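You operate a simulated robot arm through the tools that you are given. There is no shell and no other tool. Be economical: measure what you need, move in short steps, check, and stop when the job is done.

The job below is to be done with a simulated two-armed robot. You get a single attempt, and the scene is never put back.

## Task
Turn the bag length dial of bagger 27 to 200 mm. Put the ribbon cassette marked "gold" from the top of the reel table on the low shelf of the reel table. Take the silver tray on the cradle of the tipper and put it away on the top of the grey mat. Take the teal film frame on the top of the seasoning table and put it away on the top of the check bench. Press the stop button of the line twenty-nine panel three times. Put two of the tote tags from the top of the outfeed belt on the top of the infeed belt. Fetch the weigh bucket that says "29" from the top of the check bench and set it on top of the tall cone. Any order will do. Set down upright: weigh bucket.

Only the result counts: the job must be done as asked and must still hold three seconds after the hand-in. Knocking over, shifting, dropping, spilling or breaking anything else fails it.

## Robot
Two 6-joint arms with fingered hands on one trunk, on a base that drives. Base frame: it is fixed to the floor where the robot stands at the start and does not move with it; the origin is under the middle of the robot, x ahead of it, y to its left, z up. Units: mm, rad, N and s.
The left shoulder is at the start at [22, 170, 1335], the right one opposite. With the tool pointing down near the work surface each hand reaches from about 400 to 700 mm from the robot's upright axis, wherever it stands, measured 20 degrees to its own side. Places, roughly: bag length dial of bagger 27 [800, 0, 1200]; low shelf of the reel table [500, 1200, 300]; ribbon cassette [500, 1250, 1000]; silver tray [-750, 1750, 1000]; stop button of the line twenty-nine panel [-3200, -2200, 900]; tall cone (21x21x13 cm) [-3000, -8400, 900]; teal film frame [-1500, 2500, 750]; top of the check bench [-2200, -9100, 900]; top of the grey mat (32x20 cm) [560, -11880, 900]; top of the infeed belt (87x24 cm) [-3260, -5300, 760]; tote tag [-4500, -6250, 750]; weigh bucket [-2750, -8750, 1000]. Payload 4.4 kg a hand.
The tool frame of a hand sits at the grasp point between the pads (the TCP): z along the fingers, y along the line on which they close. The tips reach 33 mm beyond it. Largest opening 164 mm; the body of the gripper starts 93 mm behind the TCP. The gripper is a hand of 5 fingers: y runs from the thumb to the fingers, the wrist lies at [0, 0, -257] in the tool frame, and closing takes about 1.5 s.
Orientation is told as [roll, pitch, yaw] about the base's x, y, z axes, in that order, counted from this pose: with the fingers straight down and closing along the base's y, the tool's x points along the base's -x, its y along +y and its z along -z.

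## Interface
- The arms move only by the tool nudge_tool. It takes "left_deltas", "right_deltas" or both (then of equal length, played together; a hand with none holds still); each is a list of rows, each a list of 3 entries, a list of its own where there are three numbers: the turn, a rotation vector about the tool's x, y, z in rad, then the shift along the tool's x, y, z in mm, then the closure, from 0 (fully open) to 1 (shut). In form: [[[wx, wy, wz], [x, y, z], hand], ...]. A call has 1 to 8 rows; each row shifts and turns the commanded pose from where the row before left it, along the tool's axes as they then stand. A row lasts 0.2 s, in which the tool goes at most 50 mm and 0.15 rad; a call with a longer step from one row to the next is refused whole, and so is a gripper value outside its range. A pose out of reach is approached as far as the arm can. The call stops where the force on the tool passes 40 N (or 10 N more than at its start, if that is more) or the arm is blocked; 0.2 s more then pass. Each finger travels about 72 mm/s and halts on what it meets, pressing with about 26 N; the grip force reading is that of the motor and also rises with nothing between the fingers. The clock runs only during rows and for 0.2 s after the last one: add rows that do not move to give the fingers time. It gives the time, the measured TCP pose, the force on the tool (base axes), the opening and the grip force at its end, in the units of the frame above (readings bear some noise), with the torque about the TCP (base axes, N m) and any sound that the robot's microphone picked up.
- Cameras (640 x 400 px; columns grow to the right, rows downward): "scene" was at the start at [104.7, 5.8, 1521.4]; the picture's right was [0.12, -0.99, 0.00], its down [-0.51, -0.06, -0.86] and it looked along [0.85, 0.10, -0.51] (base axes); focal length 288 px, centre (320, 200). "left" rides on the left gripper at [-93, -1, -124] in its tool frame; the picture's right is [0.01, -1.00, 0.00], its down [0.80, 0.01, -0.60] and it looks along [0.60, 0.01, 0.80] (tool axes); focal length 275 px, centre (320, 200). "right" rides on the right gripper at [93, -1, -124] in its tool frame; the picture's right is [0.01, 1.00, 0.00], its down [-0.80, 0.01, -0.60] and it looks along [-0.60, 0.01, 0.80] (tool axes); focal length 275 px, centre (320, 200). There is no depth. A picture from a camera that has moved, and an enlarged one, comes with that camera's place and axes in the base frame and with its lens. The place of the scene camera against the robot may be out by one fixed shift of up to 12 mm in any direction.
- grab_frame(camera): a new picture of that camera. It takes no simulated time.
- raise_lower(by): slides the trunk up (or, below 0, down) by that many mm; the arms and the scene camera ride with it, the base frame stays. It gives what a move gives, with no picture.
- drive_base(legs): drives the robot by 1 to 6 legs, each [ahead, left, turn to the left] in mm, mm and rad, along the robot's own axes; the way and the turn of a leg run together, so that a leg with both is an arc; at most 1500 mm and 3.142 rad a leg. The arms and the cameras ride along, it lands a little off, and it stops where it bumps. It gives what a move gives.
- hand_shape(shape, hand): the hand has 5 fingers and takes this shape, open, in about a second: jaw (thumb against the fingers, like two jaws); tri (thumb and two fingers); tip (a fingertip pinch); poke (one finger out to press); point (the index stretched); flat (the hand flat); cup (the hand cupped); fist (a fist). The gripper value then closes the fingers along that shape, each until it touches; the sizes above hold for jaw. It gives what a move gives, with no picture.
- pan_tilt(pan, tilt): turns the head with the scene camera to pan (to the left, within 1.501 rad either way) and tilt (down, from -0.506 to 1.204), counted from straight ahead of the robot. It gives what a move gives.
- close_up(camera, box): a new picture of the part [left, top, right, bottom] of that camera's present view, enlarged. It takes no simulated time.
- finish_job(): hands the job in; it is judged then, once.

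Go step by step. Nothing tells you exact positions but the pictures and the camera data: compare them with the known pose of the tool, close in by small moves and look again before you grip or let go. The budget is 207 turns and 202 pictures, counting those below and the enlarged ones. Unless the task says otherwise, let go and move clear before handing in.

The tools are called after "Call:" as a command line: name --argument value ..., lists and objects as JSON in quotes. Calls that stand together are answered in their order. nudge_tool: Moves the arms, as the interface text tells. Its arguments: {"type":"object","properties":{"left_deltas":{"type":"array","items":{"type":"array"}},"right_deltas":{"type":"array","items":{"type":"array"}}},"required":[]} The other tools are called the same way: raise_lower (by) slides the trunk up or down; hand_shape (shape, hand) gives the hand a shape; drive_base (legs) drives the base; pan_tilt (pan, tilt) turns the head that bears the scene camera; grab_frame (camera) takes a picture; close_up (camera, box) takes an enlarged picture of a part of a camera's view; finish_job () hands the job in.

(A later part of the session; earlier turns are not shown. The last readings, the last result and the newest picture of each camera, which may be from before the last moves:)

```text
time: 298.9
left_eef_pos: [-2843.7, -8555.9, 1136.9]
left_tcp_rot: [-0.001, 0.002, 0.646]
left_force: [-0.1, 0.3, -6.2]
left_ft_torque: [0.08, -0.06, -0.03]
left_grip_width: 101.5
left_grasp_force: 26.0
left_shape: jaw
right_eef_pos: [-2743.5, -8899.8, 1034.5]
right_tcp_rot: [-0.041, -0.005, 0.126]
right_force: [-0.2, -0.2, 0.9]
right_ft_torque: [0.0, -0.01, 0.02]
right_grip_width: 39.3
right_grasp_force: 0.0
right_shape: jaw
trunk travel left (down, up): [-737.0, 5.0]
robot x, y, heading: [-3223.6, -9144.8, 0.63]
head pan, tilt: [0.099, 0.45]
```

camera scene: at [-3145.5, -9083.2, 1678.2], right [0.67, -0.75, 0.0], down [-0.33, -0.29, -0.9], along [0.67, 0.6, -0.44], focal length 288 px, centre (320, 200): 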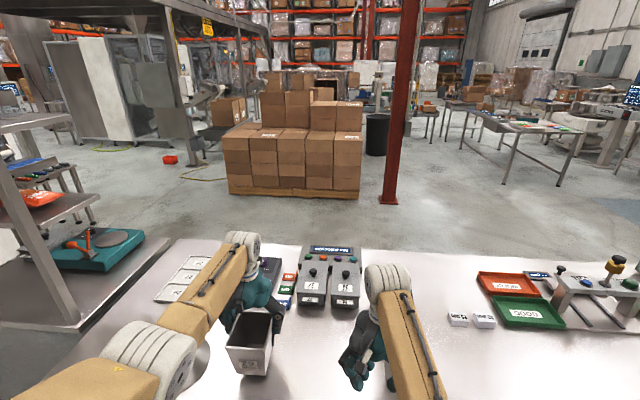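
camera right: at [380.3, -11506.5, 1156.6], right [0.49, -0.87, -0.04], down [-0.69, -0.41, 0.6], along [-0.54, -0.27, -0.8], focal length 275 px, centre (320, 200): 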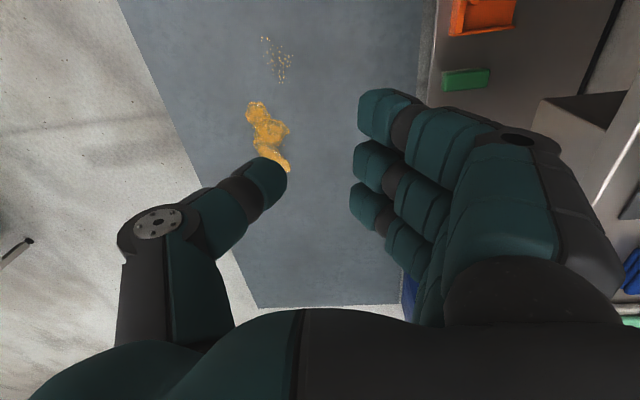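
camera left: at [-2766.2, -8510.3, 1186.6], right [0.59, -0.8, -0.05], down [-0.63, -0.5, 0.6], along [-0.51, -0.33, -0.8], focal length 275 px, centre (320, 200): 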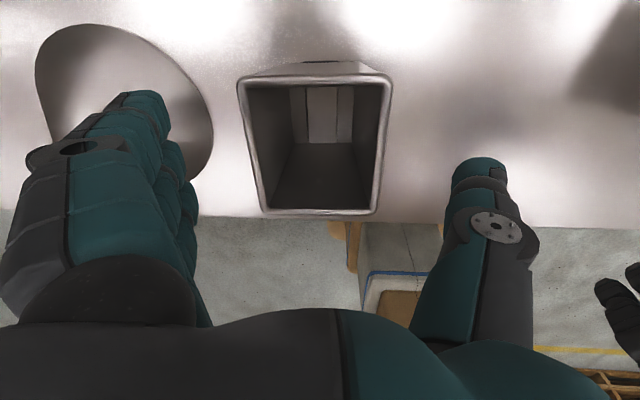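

The bucket bottom is about 150 mm above the bench, enough to clear the knob. I'll drive left toward the cone and check the alignment.

Call:
drive_base --legs '[[-28, 212, 0]]'

Call:
close_up --camera "scene" --box '[176, 245, 336, 365]'

Call:
grab_frame --camera "left"

```text
time: 300.5
left_eef_pos: [-2993.5, -8401.5, 1137.1]
left_tcp_rot: [0.0, 0.003, 0.648]
left_force: [-0.3, 0.9, -5.6]
left_ft_torque: [0.08, -0.08, 0.05]
left_grip_width: 101.5
left_grasp_force: 26.1
left_shape: jaw
right_eef_pos: [-2893.5, -8743.7, 1033.9]
right_tcp_rot: [-0.039, -0.006, 0.129]
right_force: [-0.6, 0.4, 0.4]
right_ft_torque: [-0.02, -0.03, 0.0]
right_grip_width: 39.6
right_grasp_force: 0.0
right_shape: jaw
trunk travel left (down, up): [-737.0, 5.0]
robot x, y, heading: [-3370.8, -8990.5, 0.632]
head pan, tilt: [0.099, 0.45]
```

```text
3.33 times, centred on (256, 305) of scene
camera zoom: at [-3294.2, -8928.4, 1678.3], right [0.67, -0.74, 0.0], down [-0.32, -0.29, -0.9], along [0.67, 0.6, -0.44], focal length 958 px, centre (533, -150)
```

zoom: 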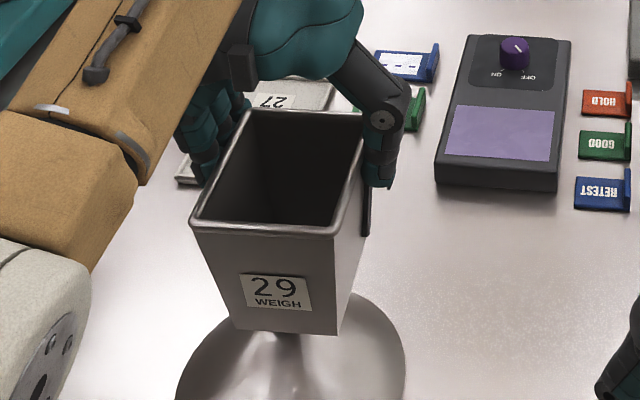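

```text
64 pictures are left
camera left: at [-2917.9, -8344.9, 1260.2], right [0.6, -0.8, 0.0], down [-0.64, -0.48, 0.6], along [-0.48, -0.36, -0.8], focal length 275 px, centre (320, 200)
```

left: 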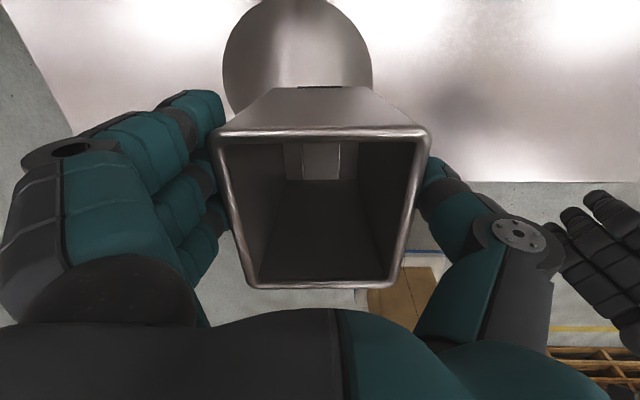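

From the hand view the cone axis is about 31 mm left of the TCP, and the bucket's weight torque puts its centre of mass about 17 mm behind the TCP. I'll shift to line those up, then touch down gently and use the torque to check the centring.

Call:
nudge_tool --left_deltas '[[[0, 0, 0], [-8, 16, 0], 0.75], [[0, 0, 0], [-8, 17, 0], 0.75], [[0, 0, 0], [0, 0, 5], 0.75], [[0, 0, 0], [0, 0, 5], 0.75], [[0, 0, 0], [0, 0, 0], 0.75]]'

Call:
grab_frame --camera "left"

Call:
close_up --camera "scene" --box '[176, 245, 336, 365]'

```text
time: 301.7
left_eef_pos: [-2999.7, -8365.5, 1125.7]
left_tcp_rot: [-0.001, 0.003, 0.649]
left_force: [0.8, 0.3, -5.8]
left_ft_torque: [0.09, -0.1, -0.02]
left_grip_width: 101.4
left_grasp_force: 26.0
left_shape: jaw
right_eef_pos: [-2892.4, -8742.8, 1033.3]
right_tcp_rot: [-0.04, -0.005, 0.129]
right_force: [-0.2, -0.2, -1.0]
right_ft_torque: [-0.02, -0.01, -0.01]
right_grip_width: 39.4
right_grasp_force: 0.1
right_shape: jaw
trunk travel left (down, up): [-737.0, 5.0]
robot x, y, heading: [-3374.7, -8994.9, 0.631]
head pan, tilt: [0.099, 0.45]
```

```text
63 pictures are left
camera left: at [-2924.1, -8308.9, 1249.8], right [0.6, -0.8, 0.0], down [-0.64, -0.48, 0.6], along [-0.48, -0.36, -0.8], focal length 275 px, centre (320, 200)
```

left: 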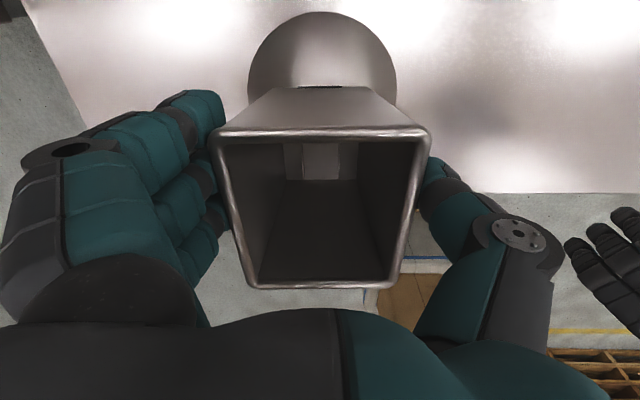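

```text
3.33 times, centred on (256, 305) of scene
camera zoom: at [-3293.6, -8929.2, 1678.3], right [0.67, -0.74, 0.0], down [-0.32, -0.29, -0.9], along [0.67, 0.6, -0.44], focal length 958 px, centre (533, -150)
```

zoom: 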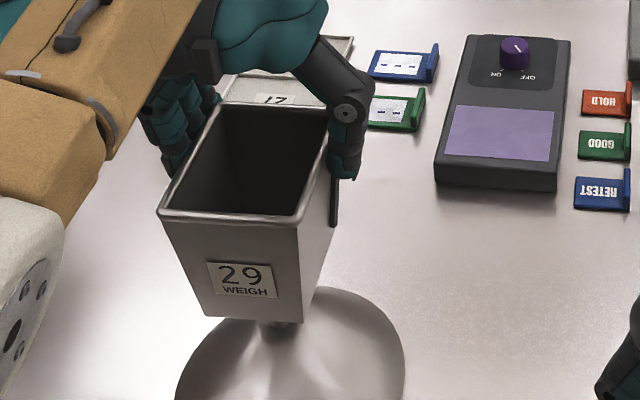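

The cone axis is now about 9 mm behind the bucket's centre of mass and a few mm right. I'll correct that and lower until contact.

Call:
nudge_tool --left_deltas '[[[0, 0, 0], [9, -4, 0], 0.75], [[0, 0, 0], [0, 0, 4], 0.75], [[0, 0, 0], [0, 0, 3], 0.75], [[0, 0, 0], [0, 0, 3], 0.75], [[0, 0, 0], [0, 0, 0], 0.75]]'

```text
time: 302.9
left_eef_pos: [-3005.2, -8373.0, 1115.9]
left_tcp_rot: [0.0, 0.002, 0.649]
left_force: [-0.7, -0.2, -5.8]
left_ft_torque: [0.1, -0.11, 0.02]
left_grip_width: 101.5
left_grasp_force: 26.3
left_shape: jaw
right_eef_pos: [-2892.0, -8743.7, 1033.6]
right_tcp_rot: [-0.04, -0.007, 0.13]
right_force: [0.1, 0.0, -0.2]
right_ft_torque: [0.01, -0.02, 0.03]
right_grip_width: 39.6
right_grasp_force: 0.2
right_shape: jaw
trunk travel left (down, up): [-737.0, 5.0]
robot x, y, heading: [-3371.8, -8994.7, 0.632]
head pan, tilt: [0.099, 0.45]
```

Call:
nudge_tool --left_deltas '[[[0, 0, 0], [0, 0, 3], 0.75], [[0, 0, 0], [0, 0, 3], 0.75], [[0, 0, 0], [0, 0, 3], 0.75], [[0, 0, 0], [0, 0, 0], 0.75]]'

Call:
close_up --camera "scene" --box '[176, 245, 336, 365]'

```text
time: 303.9
left_eef_pos: [-3004.9, -8375.4, 1111.9]
left_tcp_rot: [0.002, -0.006, 0.649]
left_force: [2.4, 3.7, 22.7]
left_ft_torque: [0.07, 0.21, -0.05]
left_grip_width: 100.7
left_grasp_force: 26.1
left_shape: jaw
right_eef_pos: [-2893.6, -8745.6, 1035.1]
right_tcp_rot: [-0.038, -0.005, 0.131]
right_force: [-0.2, 0.1, 0.4]
right_ft_torque: [-0.01, -0.01, -0.01]
right_grip_width: 39.4
right_grasp_force: 0.0
right_shape: jaw
trunk travel left (down, up): [-737.0, 5.0]
robot x, y, heading: [-3372.5, -8991.2, 0.635]
head pan, tilt: [0.099, 0.45]
```

```text
3.33 times, centred on (256, 305) of scene
camera zoom: at [-3295.2, -8931.7, 1678.7], right [0.67, -0.74, 0.0], down [-0.32, -0.29, -0.9], along [0.67, 0.6, -0.43], focal length 958 px, centre (533, -150)
```

zoom: 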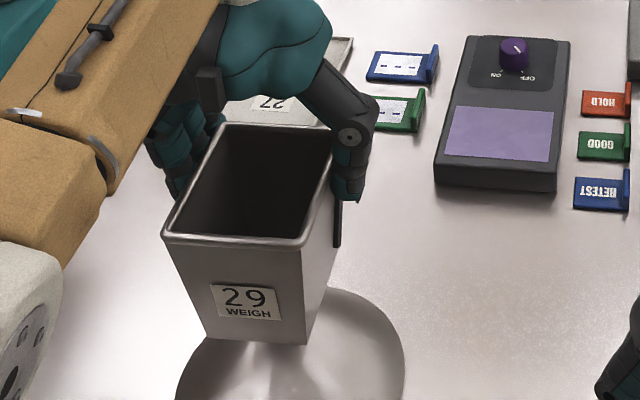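

Contact: the torque says the knob sits within about 5 mm of the bucket's centre of mass. I'll relieve the press slightly and open the hand slowly.

Call:
nudge_tool --left_deltas '[[[0, 0, 0], [0, 0, -1.5], 0.75], [[0, 0, 0], [0, 0, 0], 0.3], [[0, 0, 0], [0, 0, 0], 0.25], [[0, 0, 0], [0, 0, 0], 0.2], [[0, 0, 0], [0, 0, 0], 0.1], [[0, 0, 0], [0, 0, 0], 0.0], [[0, 0, 0], [0, 0, 0], 0.0]]'

Call:
close_up --camera "scene" --box '[176, 245, 336, 365]'

Call:
grab_frame --camera "left"

```text
time: 305.5
left_eef_pos: [-3004.9, -8374.4, 1108.5]
left_tcp_rot: [0.0, 0.001, 0.651]
left_force: [1.3, 0.5, 0.1]
left_ft_torque: [-0.02, 0.03, -0.05]
left_grip_width: 163.9
left_grasp_force: 0.0
left_shape: jaw
right_eef_pos: [-2892.7, -8745.0, 1034.0]
right_tcp_rot: [-0.04, -0.005, 0.13]
right_force: [-0.3, -0.6, 0.2]
right_ft_torque: [-0.03, 0.01, 0.03]
right_grip_width: 39.5
right_grasp_force: 0.0
right_shape: jaw
trunk travel left (down, up): [-737.0, 5.0]
robot x, y, heading: [-3376.4, -8996.2, 0.639]
head pan, tilt: [0.099, 0.45]
```

```text
3.33 times, centred on (256, 305) of scene
camera zoom: at [-3293.8, -8929.4, 1678.3], right [0.67, -0.74, 0.0], down [-0.32, -0.29, -0.9], along [0.67, 0.6, -0.44], focal length 958 px, centre (533, -150)
```

zoom: 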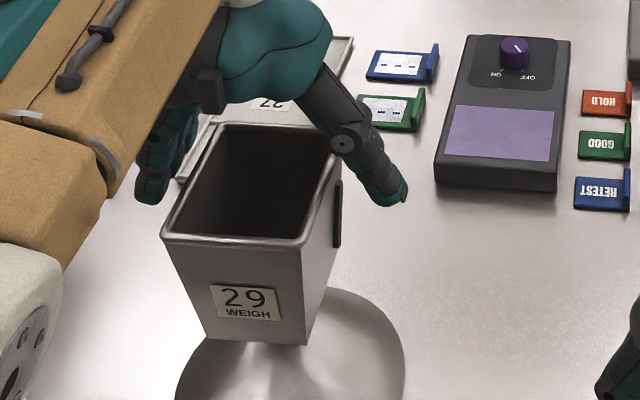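

```text
59 pictures are left
camera left: at [-2929.2, -8318.3, 1232.5], right [0.6, -0.8, 0.0], down [-0.64, -0.48, 0.6], along [-0.48, -0.36, -0.8], focal length 275 px, centre (320, 200)
```

left: 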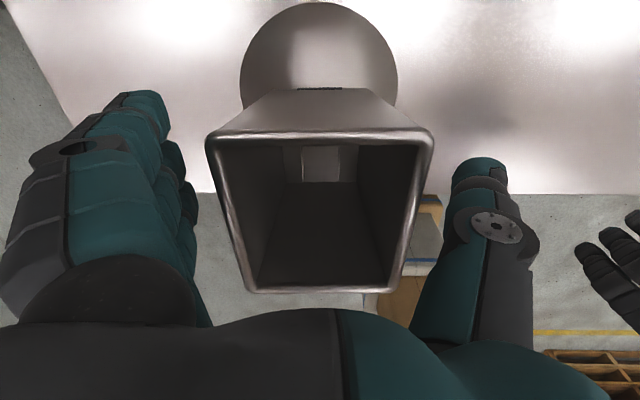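

Bucket 29 stands upright on the cone. I'll raise the hand a little and back straight off so the open fingers pass either side of it.

Call:
nudge_tool --left_deltas '[[[0, 0, 0], [0, 0, -12], 0], [[0, 0, 0], [0, 0, -12], 0], [[0, 0, 0], [0, 0, 0], 0]]'

Call:
drive_base --legs '[[-350, 0, 0]]'

Call:
close_up --camera "scene" --box '[176, 195, 400, 335]'

```text
time: 306.3
left_eef_pos: [-3004.8, -8374.2, 1133.8]
left_tcp_rot: [0.0, 0.003, 0.647]
left_force: [0.0, 0.9, 0.3]
left_ft_torque: [0.01, -0.01, 0.02]
left_grip_width: 163.9
left_grasp_force: 0.0
left_shape: jaw
right_eef_pos: [-2891.9, -8743.8, 1033.9]
right_tcp_rot: [-0.038, -0.005, 0.129]
right_force: [-0.4, 0.4, 0.4]
right_ft_torque: [0.02, 0.0, 0.02]
right_grip_width: 39.3
right_grasp_force: 0.1
right_shape: jaw
trunk travel left (down, up): [-737.0, 5.0]
robot x, y, heading: [-3375.2, -8997.6, 0.633]
head pan, tilt: [0.099, 0.45]
```

```text
time: 308.6
left_eef_pos: [-3284.9, -8579.8, 1133.3]
left_tcp_rot: [0.0, 0.001, 0.649]
left_force: [0.0, -0.9, -0.7]
left_ft_torque: [-0.01, 0.0, -0.02]
left_grip_width: 163.7
left_grasp_force: 0.1
left_shape: jaw
right_eef_pos: [-3172.4, -8949.8, 1034.2]
right_tcp_rot: [-0.038, -0.005, 0.129]
right_force: [-0.1, 0.7, 0.0]
right_ft_torque: [0.01, -0.03, -0.02]
right_grip_width: 39.4
right_grasp_force: 0.1
right_shape: jaw
trunk travel left (down, up): [-737.0, 5.0]
robot x, y, heading: [-3657.2, -9198.5, 0.634]
head pan, tilt: [0.099, 0.45]
```

```text
2.86 times, centred on (288, 265) of scene
camera zoom: at [-3573.9, -9134.8, 1678.4], right [0.67, -0.74, 0.0], down [-0.32, -0.29, -0.9], along [0.67, 0.6, -0.44], focal length 821 px, centre (411, 14)
```

zoom: 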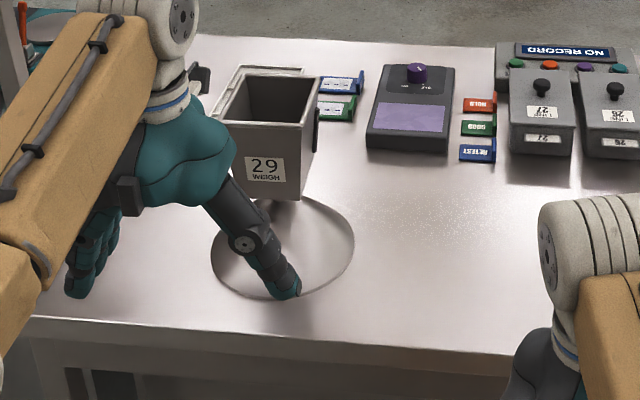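

The bucket stays balanced upright on the cone. Now the tote tags: I'll back off, turn north-west, and look for the outfeed belt.

Call:
drive_base --legs '[[-400, 0, 0], [0, 0, 1.15]]'

Call:
pan_tilt --pan 0.0 --tilt 0.25

Call:
grab_frame --camera "scene"

```text
time: 313.9
left_eef_pos: [-4373.7, -8833.3, 1133.7]
left_tcp_rot: [0.0, 0.003, 1.776]
left_force: [-0.7, 0.6, -0.8]
left_ft_torque: [0.01, -0.05, 0.01]
left_grip_width: 164.0
left_grasp_force: 0.1
left_shape: jaw
right_eef_pos: [-3990.3, -8891.5, 1034.7]
right_tcp_rot: [-0.037, -0.005, 1.255]
right_force: [-0.3, 0.4, 0.0]
right_ft_torque: [0.0, 0.03, -0.01]
right_grip_width: 39.6
right_grasp_force: 0.1
right_shape: jaw
trunk travel left (down, up): [-737.0, 5.0]
robot x, y, heading: [-3974.1, -9433.2, 1.76]
head pan, tilt: [0.099, 0.45]
```

```text
time: 314.6
left_eef_pos: [-4373.9, -8833.3, 1134.7]
left_tcp_rot: [0.001, 0.0, 1.775]
left_force: [0.6, 0.2, 0.3]
left_ft_torque: [0.01, -0.01, 0.01]
left_grip_width: 164.2
left_grasp_force: 0.1
left_shape: jaw
right_eef_pos: [-3992.0, -8892.4, 1034.8]
right_tcp_rot: [-0.039, -0.005, 1.255]
right_force: [0.1, -0.2, -0.1]
right_ft_torque: [0.01, -0.01, 0.01]
right_grip_width: 39.4
right_grasp_force: 0.0
right_shape: jaw
trunk travel left (down, up): [-737.0, 5.0]
robot x, y, heading: [-3974.2, -9433.8, 1.762]
head pan, tilt: [0.0, 0.25]
```

```text
57 pictures are left
camera scene: at [-3991.0, -9335.1, 1696.9], right [0.98, 0.19, 0.0], down [0.05, -0.24, -0.97], along [-0.18, 0.95, -0.25], focal length 288 px, centre (320, 200)
```

scene: 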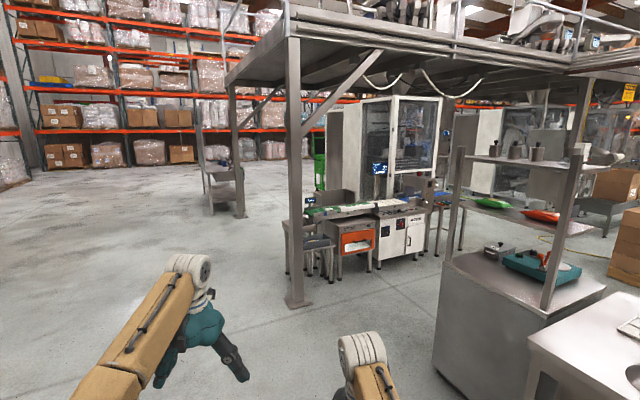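

The checkweigher line with its belts is ahead, behind a mezzanine column. I'll zoom in on it.

Call:
close_up --camera "scene" --box '[280, 150, 460, 290]'

```text
2.86 times, centred on (370, 220) of scene
camera zoom: at [-3991.0, -9335.1, 1696.9], right [0.98, 0.19, 0.0], down [0.05, -0.24, -0.97], along [-0.18, 0.95, -0.25], focal length 821 px, centre (177, 143)
```

zoom: 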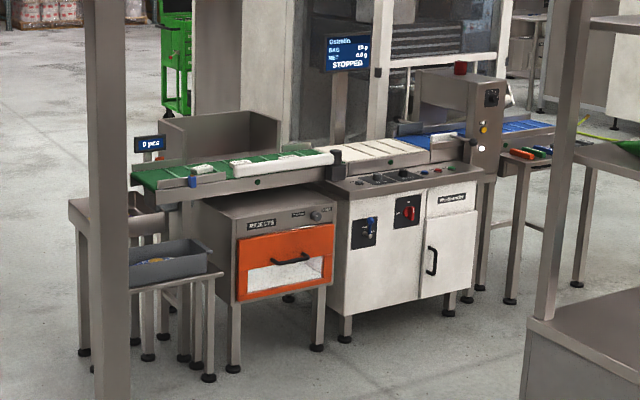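

The green belt is the outfeed, with tags on it, and the blue belt to the right is the infeed. I'll drive up past the bench end and turn to face the outfeed belt from about 800 mm.

Call:
drive_base --legs '[[922, -63, 0], [922, -63, 0], [849, -518, 0], [0, 0, 0.424]]'

Call:
pan_tilt --pan 0.0 --tilt 0.55

Call:
grab_frame --camera "scene"

```text
time: 324.9
left_eef_pos: [-4527.8, -6930.2, 1127.4]
left_tcp_rot: [-0.002, 0.039, 1.766]
left_force: [5.2, -14.6, 2.0]
left_ft_torque: [-0.31, 0.12, 1.47]
left_grip_width: 163.6
left_grasp_force: 0.2
left_shape: jaw
right_eef_pos: [-4149.6, -6986.0, 1034.4]
right_tcp_rot: [-0.036, -0.003, 1.233]
right_force: [-0.4, 0.4, 0.4]
right_ft_torque: [-0.04, 0.07, -0.01]
right_grip_width: 39.5
right_grasp_force: 0.0
right_shape: jaw
trunk travel left (down, up): [-737.0, 5.0]
robot x, y, heading: [-4146.3, -7527.1, 1.735]
head pan, tilt: [0.0, 0.25]
stopped in leg 3: the force on the tool passed its limit at 49 N (the readings are from after the stop); the commanded pose is now the measured one
```

```text
time: 325.7
left_eef_pos: [-4529.9, -6931.4, 1129.3]
left_tcp_rot: [-0.004, 0.037, 1.764]
left_force: [8.5, -18.5, -1.9]
left_ft_torque: [-0.47, -0.41, 1.68]
left_grip_width: 163.5
left_grasp_force: 0.1
left_shape: jaw
right_eef_pos: [-4152.3, -6988.3, 1034.9]
right_tcp_rot: [-0.038, -0.005, 1.234]
right_force: [0.1, 0.3, -0.2]
right_ft_torque: [0.01, 0.0, 0.0]
right_grip_width: 39.5
right_grasp_force: 0.1
right_shape: jaw
trunk travel left (down, up): [-737.0, 5.0]
robot x, y, heading: [-4145.7, -7525.6, 1.734]
head pan, tilt: [0.0, 0.55]
```

```text
55 pictures are left
camera scene: at [-4159.3, -7434.8, 1669.5], right [0.99, 0.17, 0.0], down [0.09, -0.51, -0.85], along [-0.14, 0.84, -0.52], focal length 288 px, centre (320, 200)
```

scene: 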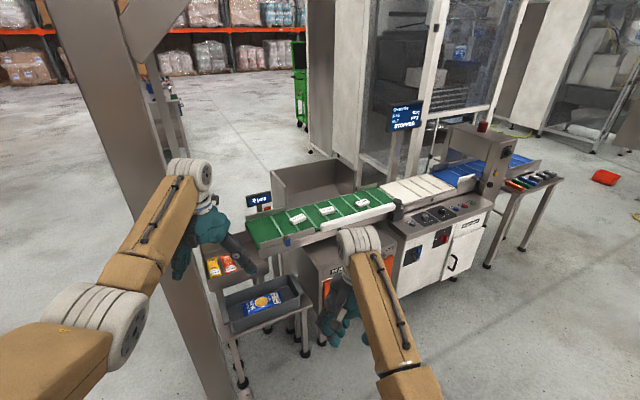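

The left hand touched the mezzanine column, which is closer than I judged. I'll back off, step right, and pass it.

Call:
drive_base --legs '[[-90, 0, 0], [0, -200, 0], [894, -225, 0], [0, 0, 0.45]]'

Call:
grab_frame --camera "scene"

```text
time: 333.7
left_eef_pos: [-4472.1, -6300.9, 1127.6]
left_tcp_rot: [-0.006, 0.033, 2.215]
left_force: [-0.1, -0.1, -0.5]
left_ft_torque: [-0.03, -0.01, 0.02]
left_grip_width: 163.8
left_grasp_force: 0.1
left_shape: jaw
right_eef_pos: [-4106.3, -6187.0, 1034.6]
right_tcp_rot: [-0.039, -0.003, 1.688]
right_force: [-0.1, -0.7, 0.1]
right_ft_torque: [-0.01, -0.07, -0.02]
right_grip_width: 39.1
right_grasp_force: 0.0
right_shape: jaw
trunk travel left (down, up): [-737.0, 5.0]
robot x, y, heading: [-3867.6, -6667.6, 2.187]
head pan, tilt: [0.0, 0.55]
```

```text
54 pictures are left
camera scene: at [-3922.0, -6593.8, 1669.3], right [0.82, 0.58, 0.0], down [0.3, -0.43, -0.85], along [-0.49, 0.7, -0.52], focal length 288 px, centre (320, 200)
```

scene: 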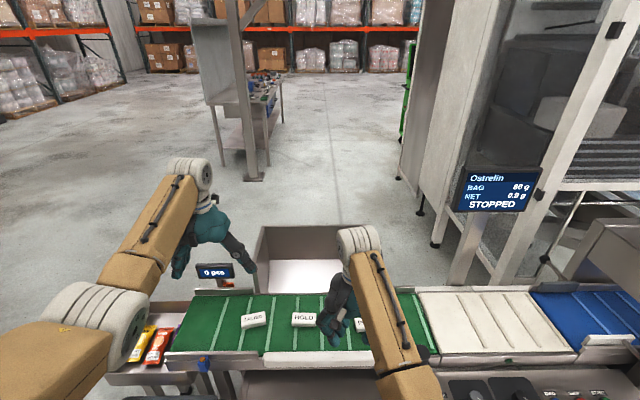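

Three white tags lie on the green belt. I'll zoom to see their shape and words.

Call:
close_up --camera "scene" --box '[220, 285, 400, 355]'

```text
3.56 times, centred on (310, 320) of scene
camera zoom: at [-3922.0, -6593.8, 1669.3], right [0.82, 0.58, 0.0], down [0.3, -0.43, -0.85], along [-0.49, 0.7, -0.52], focal length 1022 px, centre (356, -227)
```

zoom: 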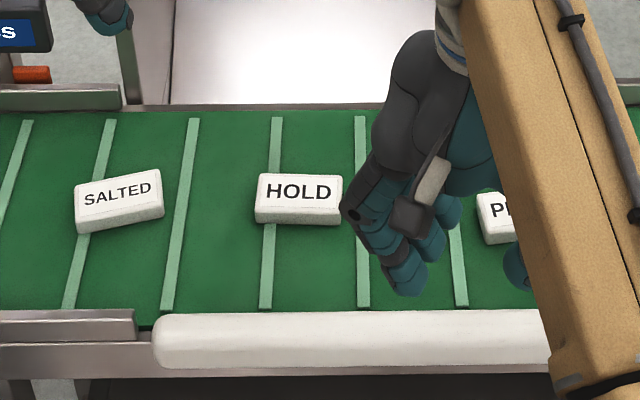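

The tags are solid blocks about 85×50×20 mm. I'll use both hands: the left takes SALTED and the right the third one. I'll drive 100 mm closer, lower the trunk, and put each hand over its tag.

Call:
drive_base --legs '[[100, 0, 0]]'

Call:
raise_lower --by -130

Call:
nudge_tool --left_deltas '[[[0, 0.033, -0.1], [0, -15, 10], 0], [[0, 0, -0.07], [0, -16, 20], 0], [[0, 0, 0], [0, -15, 20], 0], [[0, 0, 0], [0, 0, 20], 0], [[0, 0, 0], [0, 0, 20], 0], [[0, 0, 0], [0, 0, 0], 0], [[0, 0, 0], [0, 0, 0], 0], [[0, 0, 0], [0, 0, 0], 0]]' --right_deltas '[[[-0.039, 0, -0.1], [0, 0, 0], 0], [[0, 0, -0.15], [0, 0, 0], 0], [[0, 0, -0.15], [0, 0, 0], 0], [[0, 0, -0.1], [0, 0, 0], 0], [[0, 0, 0], [-30, -19, 0], 0], [[0, 0, 0], [-31, -19, 0], 0], [[0, 0, 0], [-31, -19, 0], 0], [[0, 0, 0], [0, 0, 0], 0]]'

Call:
grab_frame --camera "scene"

```text
time: 334.9
left_eef_pos: [-4531.1, -6217.9, 1127.3]
left_tcp_rot: [-0.004, 0.033, 2.215]
left_force: [0.3, -0.3, 0.6]
left_ft_torque: [-0.03, -0.03, 0.06]
left_grip_width: 164.1
left_grasp_force: 0.0
left_shape: jaw
right_eef_pos: [-4166.9, -6106.2, 1032.5]
right_tcp_rot: [-0.039, -0.002, 1.688]
right_force: [-0.4, 0.4, -0.6]
right_ft_torque: [-0.02, 0.0, 0.04]
right_grip_width: 39.6
right_grasp_force: 0.0
right_shape: jaw
trunk travel left (down, up): [-737.0, 5.0]
robot x, y, heading: [-3924.9, -6589.5, 2.19]
head pan, tilt: [0.0, 0.55]
```

```text
time: 336.5
left_eef_pos: [-4531.5, -6219.4, 998.5]
left_tcp_rot: [-0.005, 0.033, 2.216]
left_force: [-0.5, -0.5, -0.1]
left_ft_torque: [0.0, 0.01, 0.03]
left_grip_width: 163.9
left_grasp_force: 0.2
left_shape: jaw
right_eef_pos: [-4165.8, -6105.7, 905.3]
right_tcp_rot: [-0.038, -0.004, 1.686]
right_force: [0.5, 0.1, 0.7]
right_ft_torque: [0.04, 0.01, -0.03]
right_grip_width: 39.5
right_grasp_force: 0.2
right_shape: jaw
trunk travel left (down, up): [-607.0, 135.0]
robot x, y, heading: [-3927.2, -6589.0, 2.19]
head pan, tilt: [0.0, 0.55]
```

```text
time: 338.3
left_eef_pos: [-4492.6, -6191.6, 907.9]
left_tcp_rot: [0.006, 0.068, 2.386]
left_force: [0.8, 0.2, 0.2]
left_ft_torque: [0.0, -0.01, 0.03]
left_grip_width: 163.9
left_grasp_force: 0.1
left_shape: jaw
right_eef_pos: [-4171.0, -5998.8, 904.2]
right_tcp_rot: [-0.001, -0.001, 2.187]
right_force: [0.5, -0.5, 0.7]
right_ft_torque: [0.02, 0.02, 0.0]
right_grip_width: 164.0
right_grasp_force: 0.0
right_shape: jaw
trunk travel left (down, up): [-607.0, 135.0]
robot x, y, heading: [-3923.3, -6592.7, 2.19]
head pan, tilt: [0.0, 0.55]
```

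```text
52 pictures are left
camera scene: at [-3980.7, -6511.5, 1539.3], right [0.81, 0.58, 0.0], down [0.3, -0.43, -0.85], along [-0.49, 0.69, -0.52], focal length 288 px, centre (320, 200)
```

scene: 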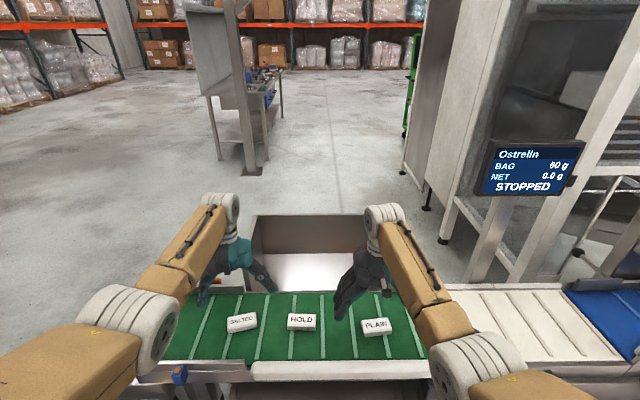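

Both hands are over the belt; SALTED reads at [-4478,-6207] and PLAIN at [-4154,-5993]. I'll check with both hand cameras.

Call:
nudge_tool --left_deltas '[[[0, -0.068, 0], [0, 0, 0], 0], [[0, 0, 0], [0, 0, 0], 0]]'

Call:
grab_frame --camera "left"

Call:
grab_frame --camera "right"

```text
time: 338.9
left_eef_pos: [-4493.6, -6192.0, 908.4]
left_tcp_rot: [0.005, 0.0, 2.383]
left_force: [0.6, 0.1, 0.3]
left_ft_torque: [-0.02, 0.01, 0.02]
left_grip_width: 163.8
left_grasp_force: 0.0
left_shape: jaw
right_eef_pos: [-4171.7, -5997.2, 902.4]
right_tcp_rot: [-0.001, -0.001, 2.187]
right_force: [-0.1, 0.5, 0.4]
right_ft_torque: [-0.03, 0.03, 0.0]
right_grip_width: 163.7
right_grasp_force: 0.1
right_shape: jaw
trunk travel left (down, up): [-607.0, 135.0]
robot x, y, heading: [-3923.9, -6583.0, 2.19]
head pan, tilt: [0.0, 0.55]
```

```text
51 pictures are left
camera left: at [-4558.2, -6125.8, 1031.4], right [0.7, 0.72, -0.01], down [0.58, -0.55, 0.6], along [0.43, -0.42, -0.8], focal length 275 px, centre (320, 200)
```

left: 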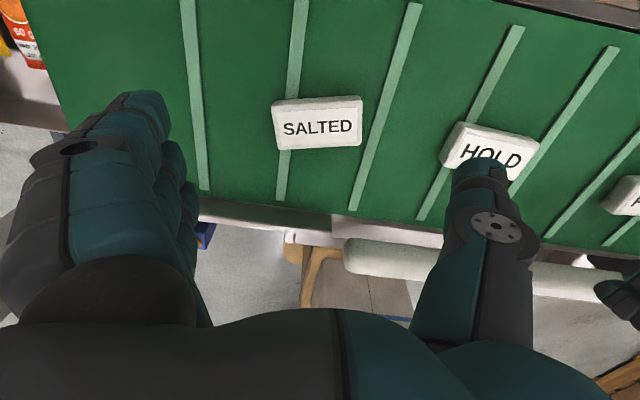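

```text
50 pictures are left
camera right: at [-4115.6, -6070.8, 1026.7], right [-0.81, -0.59, 0.0], down [-0.47, 0.65, 0.6], along [-0.35, 0.49, -0.8], focal length 275 px, centre (320, 200)
```

right: 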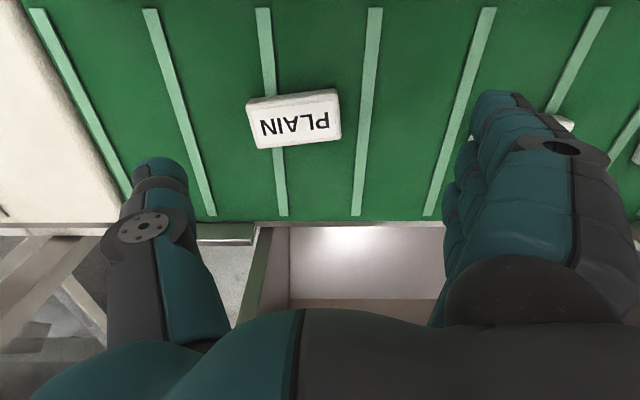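

Both tags are nearly centred. I'll fine-align the right hand, narrow both openings, and descend close to the belt.

Call:
nudge_tool --left_deltas '[[[0, 0, 0], [0, 2, 10], 0.27], [[0, 0, 0], [0, 0, 18], 0.27], [[0, 0, 0], [0, 0, 18], 0.27], [[0, 0, 0], [0, 0, 18], 0.27], [[0, 0, 0], [0, 0, 18], 0.27], [[0, 0, 0], [0, 0, 0], 0.27]]' --right_deltas '[[[0, 0, -0.15], [0, 0, 0], 0.27], [[0, 0, 0], [0, -25, 15], 0.27], [[0, 0, 0], [0, 0, 18], 0.27], [[0, 0, 0], [0, 0, 18], 0.27], [[0, 0, 0], [0, 0, 18], 0.27], [[0, 0, 0], [0, 0, 10], 0.27]]'

Call:
grab_frame --camera "left"

Call:
grab_frame --camera "right"

```text
time: 340.3
left_eef_pos: [-4494.3, -6194.3, 827.0]
left_tcp_rot: [0.006, -0.002, 2.386]
left_force: [0.0, 0.6, 0.2]
left_ft_torque: [0.0, -0.01, -0.02]
left_grip_width: 119.8
left_grasp_force: 0.1
left_shape: jaw
right_eef_pos: [-4154.2, -5980.0, 824.8]
right_tcp_rot: [0.0, -0.001, 2.336]
right_force: [0.6, -0.5, 1.1]
right_ft_torque: [0.02, 0.0, -0.01]
right_grip_width: 120.1
right_grasp_force: 0.1
right_shape: jaw
trunk travel left (down, up): [-607.0, 135.0]
robot x, y, heading: [-3927.5, -6593.3, 2.194]
head pan, tilt: [0.0, 0.55]
```

```text
49 pictures are left
camera left: at [-4561.0, -6128.9, 949.8], right [0.69, 0.72, -0.01], down [0.58, -0.55, 0.6], along [0.43, -0.42, -0.8], focal length 275 px, centre (320, 200)
```

left: 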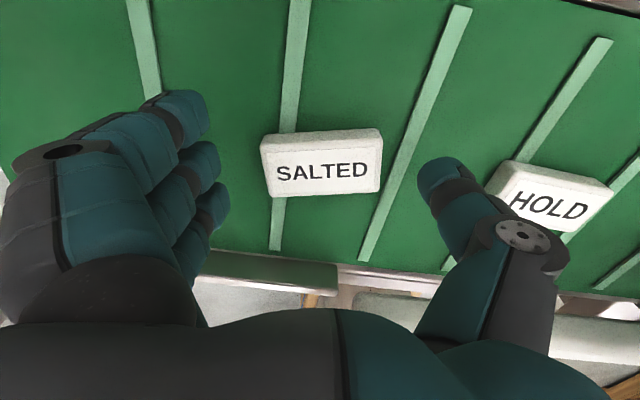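

```text
48 pictures are left
camera right: at [-4087.6, -6045.3, 947.5], right [-0.71, -0.7, 0.0], down [-0.56, 0.57, 0.6], along [-0.42, 0.43, -0.8], focal length 275 px, centre (320, 200)
```

right: 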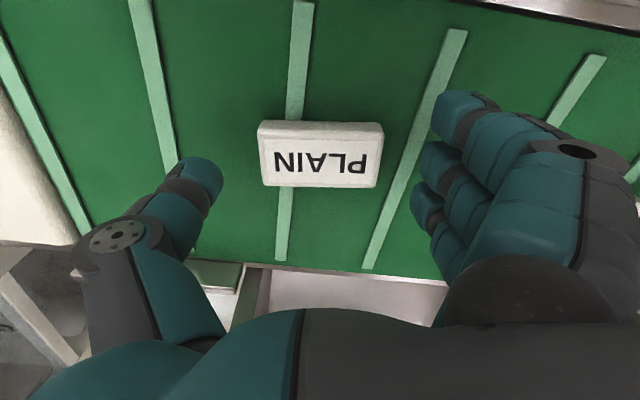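

Both tags are centred between the fingers. I'll go down about 19 mm and close both hands.

Call:
nudge_tool --left_deltas '[[[0, 0, 0], [-3, 0, 10], 0.27], [[0, 0, 0], [0, 0, 9], 0.27], [[0, 0, 0], [0, 0, 0], 0.5], [[0, 0, 0], [0, 0, 0], 0.65], [[0, 0, 0], [0, 0, 0], 0.65], [[0, 0, 0], [0, 0, 0], 0.65], [[0, 0, 0], [0, 0, 0], 0.65]]' --right_deltas '[[[0, 0, 0], [0, 0, 9], 0.27], [[0, 0, 0], [0, 0, 8], 0.27], [[0, 0, 0], [0, 0, 0], 0.5], [[0, 0, 0], [0, 0, 0], 0.65], [[0, 0, 0], [0, 0, 0], 0.65], [[0, 0, 0], [0, 0, 0], 0.65], [[0, 0, 0], [0, 0, 0], 0.65]]'

Call:
nudge_tool --left_deltas '[[[0, 0, 0], [0, 0, -20], 0.65], [[0, 0, 0], [0, 0, -40], 0.65], [[0, 0, 0], [0, 0, -40], 0.65], [[0, 0, 0], [0, 0, 0], 0.65]]' --right_deltas '[[[0, 0, 0], [0, 0, -20], 0.65], [[0, 0, 0], [0, 0, -40], 0.65], [[0, 0, 0], [0, 0, -40], 0.65], [[0, 0, 0], [0, 0, 0], 0.65]]'

Call:
grab_frame --camera "scene"

```text
time: 341.9
left_eef_pos: [-4498.4, -6196.0, 812.3]
left_tcp_rot: [0.004, -0.007, 2.388]
left_force: [-6.7, -3.6, 12.9]
left_ft_torque: [-0.36, 0.22, -0.12]
left_grip_width: 50.4
left_grasp_force: 16.5
left_shape: jaw
left hand out of reach, approached as far as the arm can: row 2
right_eef_pos: [-4157.4, -5980.0, 811.4]
right_tcp_rot: [0.0, -0.007, 2.34]
right_force: [-0.8, -4.0, 14.4]
right_ft_torque: [-0.42, 0.28, 0.05]
right_grip_width: 52.3
right_grasp_force: 17.8
right_shape: jaw
trunk travel left (down, up): [-607.0, 135.0]
robot x, y, heading: [-3927.3, -6591.1, 2.193]
head pan, tilt: [0.0, 0.55]
```

```text
time: 342.9
left_eef_pos: [-4497.3, -6194.5, 908.1]
left_tcp_rot: [0.006, -0.001, 2.386]
left_force: [0.2, 0.6, -0.5]
left_ft_torque: [-0.01, 0.01, -0.01]
left_grip_width: 51.0
left_grasp_force: 25.8
left_shape: jaw
right_eef_pos: [-4154.0, -5980.2, 907.6]
right_tcp_rot: [0.0, -0.002, 2.335]
right_force: [0.0, -0.5, -0.8]
right_ft_torque: [0.0, 0.01, -0.01]
right_grip_width: 51.3
right_grasp_force: 25.9
right_shape: jaw
trunk travel left (down, up): [-607.0, 135.0]
robot x, y, heading: [-3925.3, -6588.5, 2.19]
head pan, tilt: [0.0, 0.55]
```

```text
47 pictures are left
camera scene: at [-3981.3, -6510.0, 1539.2], right [0.81, 0.58, 0.0], down [0.3, -0.43, -0.85], along [-0.49, 0.69, -0.52], focal length 288 px, centre (320, 200)
```

scene: 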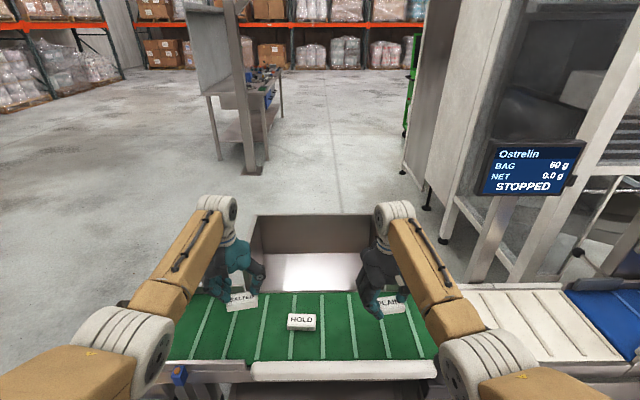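

Both tags are held. I'll back off, strafe right to the infeed belt, and look before reaching in.

Call:
drive_base --legs '[[-350, 0, 0], [0, -1320, 0]]'

Call:
grab_frame --camera "scene"

```text
time: 351.3
left_eef_pos: [-3225.2, -5723.8, 909.1]
left_tcp_rot: [0.005, -0.002, 2.386]
left_force: [0.5, -0.3, -0.6]
left_ft_torque: [-0.02, 0.0, 0.0]
left_grip_width: 50.9
left_grasp_force: 25.8
left_shape: jaw
right_eef_pos: [-2882.3, -5509.6, 906.2]
right_tcp_rot: [0.0, 0.0, 2.337]
right_force: [0.8, 0.9, -0.8]
right_ft_torque: [-0.02, 0.03, 0.02]
right_grip_width: 51.2
right_grasp_force: 25.7
right_shape: jaw
trunk travel left (down, up): [-607.0, 135.0]
robot x, y, heading: [-2655.8, -6118.3, 2.195]
head pan, tilt: [0.0, 0.55]
```

```text
46 pictures are left
camera scene: at [-2709.0, -6039.1, 1539.2], right [0.81, 0.58, 0.0], down [0.3, -0.43, -0.85], along [-0.49, 0.69, -0.52], focal length 288 px, centre (320, 200)
```

scene: 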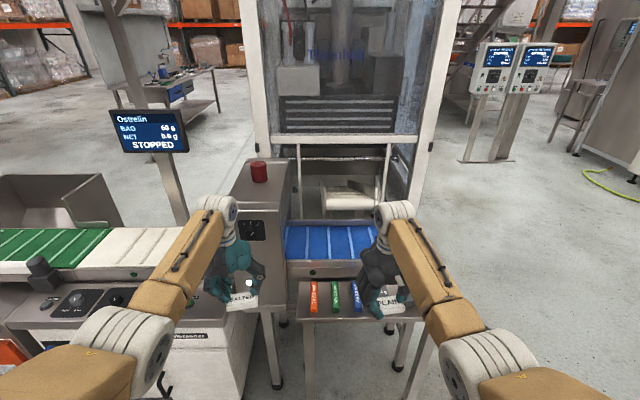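

The blue infeed belt is clear to the right of the grey box. I'll strafe right 250 mm so the left hand misses the box, and bring the right hand inward.

Call:
drive_base --legs '[[0, -250, 0]]'

Call:
nudge_tool --right_deltas '[[[0, 0, 0], [0, 30, 0], 0.65], [[0, 0, 0], [0, 30, 0], 0.65], [[0, 0, 0], [0, 30, 0], 0.65], [[0, 0, 0], [0, 0, 0], 0.65]]'

Call:
grab_frame --camera "scene"

```text
time: 353.2
left_eef_pos: [-3018.9, -5576.5, 909.9]
left_tcp_rot: [0.008, -0.001, 2.387]
left_force: [0.1, 0.2, -0.7]
left_ft_torque: [-0.04, 0.06, -0.02]
left_grip_width: 50.6
left_grasp_force: 26.4
left_shape: jaw
right_eef_pos: [-2677.0, -5360.0, 907.1]
right_tcp_rot: [0.001, -0.001, 2.342]
right_force: [0.6, 0.5, -1.0]
right_ft_torque: [-0.01, 0.05, 0.01]
right_grip_width: 51.5
right_grasp_force: 26.5
right_shape: jaw
trunk travel left (down, up): [-607.0, 135.0]
robot x, y, heading: [-2447.0, -5970.6, 2.193]
head pan, tilt: [0.0, 0.55]
```

```text
time: 354.2
left_eef_pos: [-3018.9, -5576.2, 909.2]
left_tcp_rot: [0.005, -0.002, 2.386]
left_force: [0.0, 0.6, -1.2]
left_ft_torque: [-0.03, 0.01, 0.02]
left_grip_width: 50.6
left_grasp_force: 25.9
left_shape: jaw
right_eef_pos: [-2741.7, -5424.2, 907.7]
right_tcp_rot: [0.0, -0.001, 2.338]
right_force: [-0.9, 0.3, -0.2]
right_ft_torque: [0.02, 0.0, -0.03]
right_grip_width: 51.3
right_grasp_force: 25.8
right_shape: jaw
trunk travel left (down, up): [-607.0, 135.0]
robot x, y, heading: [-2442.7, -5970.0, 2.193]
head pan, tilt: [0.0, 0.55]
```

```text
45 pictures are left
camera scene: at [-2501.9, -5890.9, 1539.2], right [0.81, 0.58, 0.0], down [0.3, -0.43, -0.85], along [-0.5, 0.69, -0.52], focal length 288 px, centre (320, 200)
```

scene: 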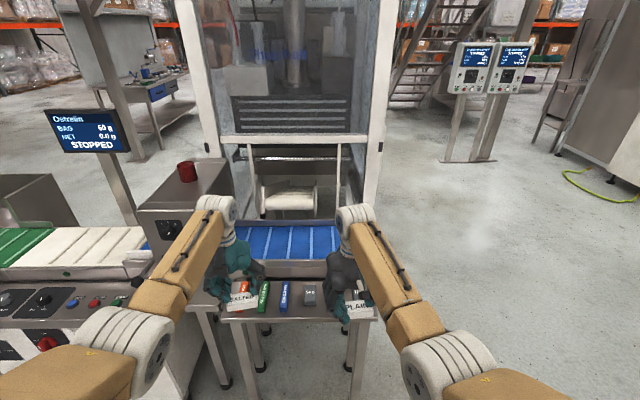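

The belt's right end is at about lateral -90 and the box edge at +340, so I'll bring both hands inward a bit, then drive forward over the belt.

Call:
nudge_tool --left_deltas '[[[0, 0, 0], [0, -15, 0], 0.65], [[0, 0, 0], [0, -15, 0], 0.65], [[0, 0, 0], [0, 0, 0], 0.65]]' --right_deltas '[[[0, 0, 0], [0, 30, 0], 0.65], [[0, 0, 0], [0, 30, 0], 0.65], [[0, 0, 0], [0, 0, 0], 0.65]]'

Call:
drive_base --legs '[[360, 0, 0]]'

Call:
grab_frame --camera "scene"

Call:
grab_frame --camera "right"

```text
time: 355.0
left_eef_pos: [-2998.8, -5553.9, 909.8]
left_tcp_rot: [0.006, -0.002, 2.387]
left_force: [1.4, 0.0, -0.7]
left_ft_torque: [-0.01, 0.01, 0.01]
left_grip_width: 50.6
left_grasp_force: 25.9
left_shape: jaw
right_eef_pos: [-2786.1, -5464.7, 907.0]
right_tcp_rot: [0.001, -0.003, 2.34]
right_force: [-0.1, 0.5, -0.6]
right_ft_torque: [-0.04, -0.01, 0.0]
right_grip_width: 51.1
right_grasp_force: 25.5
right_shape: jaw
trunk travel left (down, up): [-607.0, 135.0]
robot x, y, heading: [-2444.3, -5970.8, 2.193]
head pan, tilt: [0.0, 0.55]
```

```text
time: 357.3
left_eef_pos: [-3208.0, -5260.9, 907.9]
left_tcp_rot: [0.004, 0.0, 2.384]
left_force: [-1.1, 1.1, -0.2]
left_ft_torque: [-0.03, 0.02, 0.0]
left_grip_width: 51.1
left_grasp_force: 26.6
left_shape: jaw
right_eef_pos: [-2993.9, -5170.0, 906.4]
right_tcp_rot: [0.0, 0.001, 2.336]
right_force: [-1.0, 1.0, -0.6]
right_ft_torque: [-0.03, -0.06, 0.03]
right_grip_width: 51.4
right_grasp_force: 26.1
right_shape: jaw
trunk travel left (down, up): [-607.0, 135.0]
robot x, y, heading: [-2650.8, -5677.6, 2.188]
head pan, tilt: [0.0, 0.55]
```

```text
44 pictures are left
camera scene: at [-2711.9, -5598.3, 1539.1], right [0.81, 0.58, 0.0], down [0.3, -0.43, -0.85], along [-0.49, 0.69, -0.52], focal length 288 px, centre (320, 200)
```

scene: 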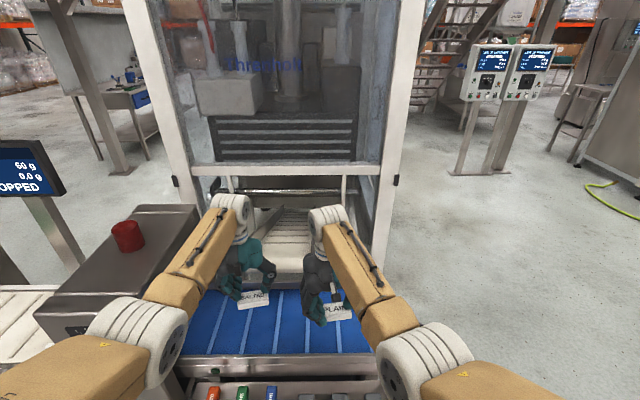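

```text
43 pictures are left
camera right: at [-2927.9, -5235.4, 1030.4], right [-0.71, -0.7, 0.0], down [-0.56, 0.57, 0.6], along [-0.42, 0.43, -0.8], focal length 275 px, centre (320, 200)
```

right: 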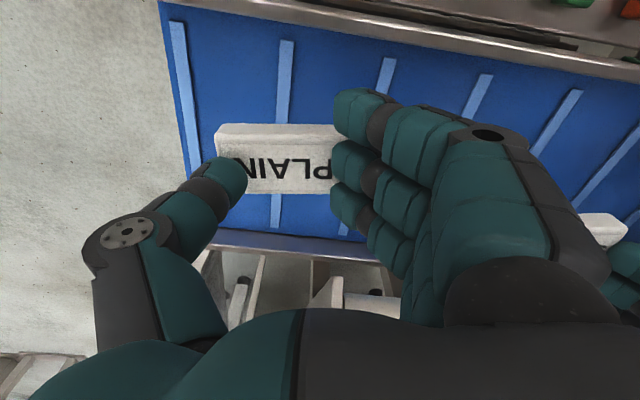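

Both tags are over the blue belt, well inside its edges. I'll lower with the trunk, then finish in small arm steps.

Call:
raise_lower --by -80

Call:
nudge_tool --left_deltas '[[[0, 0, 0], [0, 0, 4], 0.65], [[0, 0, 0], [0, 0, 4], 0.65], [[0, 0, 0], [0, 0, 4], 0.65], [[0, 0, 0], [0, 0, 0], 0.65]]' --right_deltas '[[[0, 0, 0], [0, 0, 4], 0.65], [[0, 0, 0], [0, 0, 4], 0.65], [[0, 0, 0], [0, 0, 4], 0.65], [[0, 0, 0], [0, 0, 0], 0.65]]'

```text
time: 358.4
left_eef_pos: [-3207.3, -5259.9, 829.4]
left_tcp_rot: [0.004, -0.001, 2.387]
left_force: [0.2, 0.4, -0.1]
left_ft_torque: [0.01, 0.02, -0.03]
left_grip_width: 50.7
left_grasp_force: 26.0
left_shape: jaw
right_eef_pos: [-2993.7, -5171.4, 827.5]
right_tcp_rot: [0.0, -0.003, 2.339]
right_force: [0.2, -0.6, -0.2]
right_ft_torque: [0.0, 0.04, 0.04]
right_grip_width: 51.0
right_grasp_force: 26.1
right_shape: jaw
trunk travel left (down, up): [-527.0, 215.0]
robot x, y, heading: [-2654.6, -5675.1, 2.186]
head pan, tilt: [0.0, 0.55]
```

```text
time: 359.4
left_eef_pos: [-3207.2, -5261.5, 817.3]
left_tcp_rot: [0.006, -0.003, 2.385]
left_force: [0.7, -0.8, -0.6]
left_ft_torque: [-0.03, 0.05, 0.0]
left_grip_width: 50.6
left_grasp_force: 26.1
left_shape: jaw
right_eef_pos: [-2993.5, -5171.2, 816.6]
right_tcp_rot: [0.0, -0.002, 2.337]
right_force: [0.2, -0.2, 2.8]
right_ft_torque: [0.04, 0.07, -0.03]
right_grip_width: 51.6
right_grasp_force: 26.2
right_shape: jaw
trunk travel left (down, up): [-527.0, 215.0]
robot x, y, heading: [-2652.2, -5679.9, 2.192]
head pan, tilt: [0.0, 0.55]
```

The right tag just touches. I'll go 3 mm further, open both hands, and lift away.

Call:
nudge_tool --left_deltas '[[[0, 0, 0], [0, 0, 2], 0.65], [[0, 0, 0], [0, 0, 2], 0.65], [[0, 0, 0], [0, 0, 0], 0.4], [[0, 0, 0], [0, 0, 0], 0.3], [[0, 0, 0], [0, 0, 0], 0.3], [[0, 0, 0], [0, 0, -20], 0.3], [[0, 0, 0], [0, 0, -40], 0.3], [[0, 0, 0], [0, 0, -40], 0.3]]' --right_deltas '[[[0, 0, 0], [0, 0, 1], 0.65], [[0, 0, 0], [0, 0, 0], 0.65], [[0, 0, 0], [0, 0, 0], 0.4], [[0, 0, 0], [0, 0, 0], 0.3], [[0, 0, 0], [0, 0, 0], 0.3], [[0, 0, 0], [0, 0, -20], 0.3], [[0, 0, 0], [0, 0, -40], 0.3], [[0, 0, 0], [0, 0, -40], 0.3]]'

Call:
grab_frame --camera "scene"

```text
time: 361.2
left_eef_pos: [-3207.7, -5259.3, 914.2]
left_tcp_rot: [0.006, 0.003, 2.385]
left_force: [-0.1, 0.2, -0.3]
left_ft_torque: [0.09, 0.02, 0.0]
left_grip_width: 114.1
left_grasp_force: 0.1
left_shape: jaw
right_eef_pos: [-2993.8, -5171.3, 916.5]
right_tcp_rot: [-0.001, -0.002, 2.339]
right_force: [0.4, 0.1, 0.3]
right_ft_torque: [0.03, 0.01, -0.05]
right_grip_width: 114.2
right_grasp_force: 0.1
right_shape: jaw
trunk travel left (down, up): [-527.0, 215.0]
robot x, y, heading: [-2655.7, -5674.6, 2.189]
head pan, tilt: [0.0, 0.55]
```

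```text
42 pictures are left
camera scene: at [-2712.7, -5597.0, 1459.2], right [0.81, 0.58, 0.0], down [0.3, -0.43, -0.85], along [-0.49, 0.69, -0.52], focal length 288 px, centre (320, 200)
```

scene: 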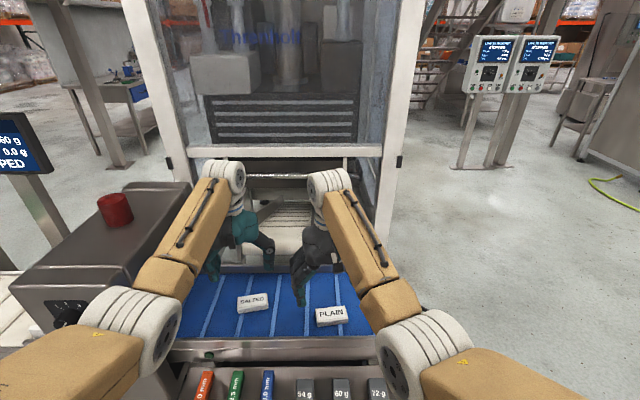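

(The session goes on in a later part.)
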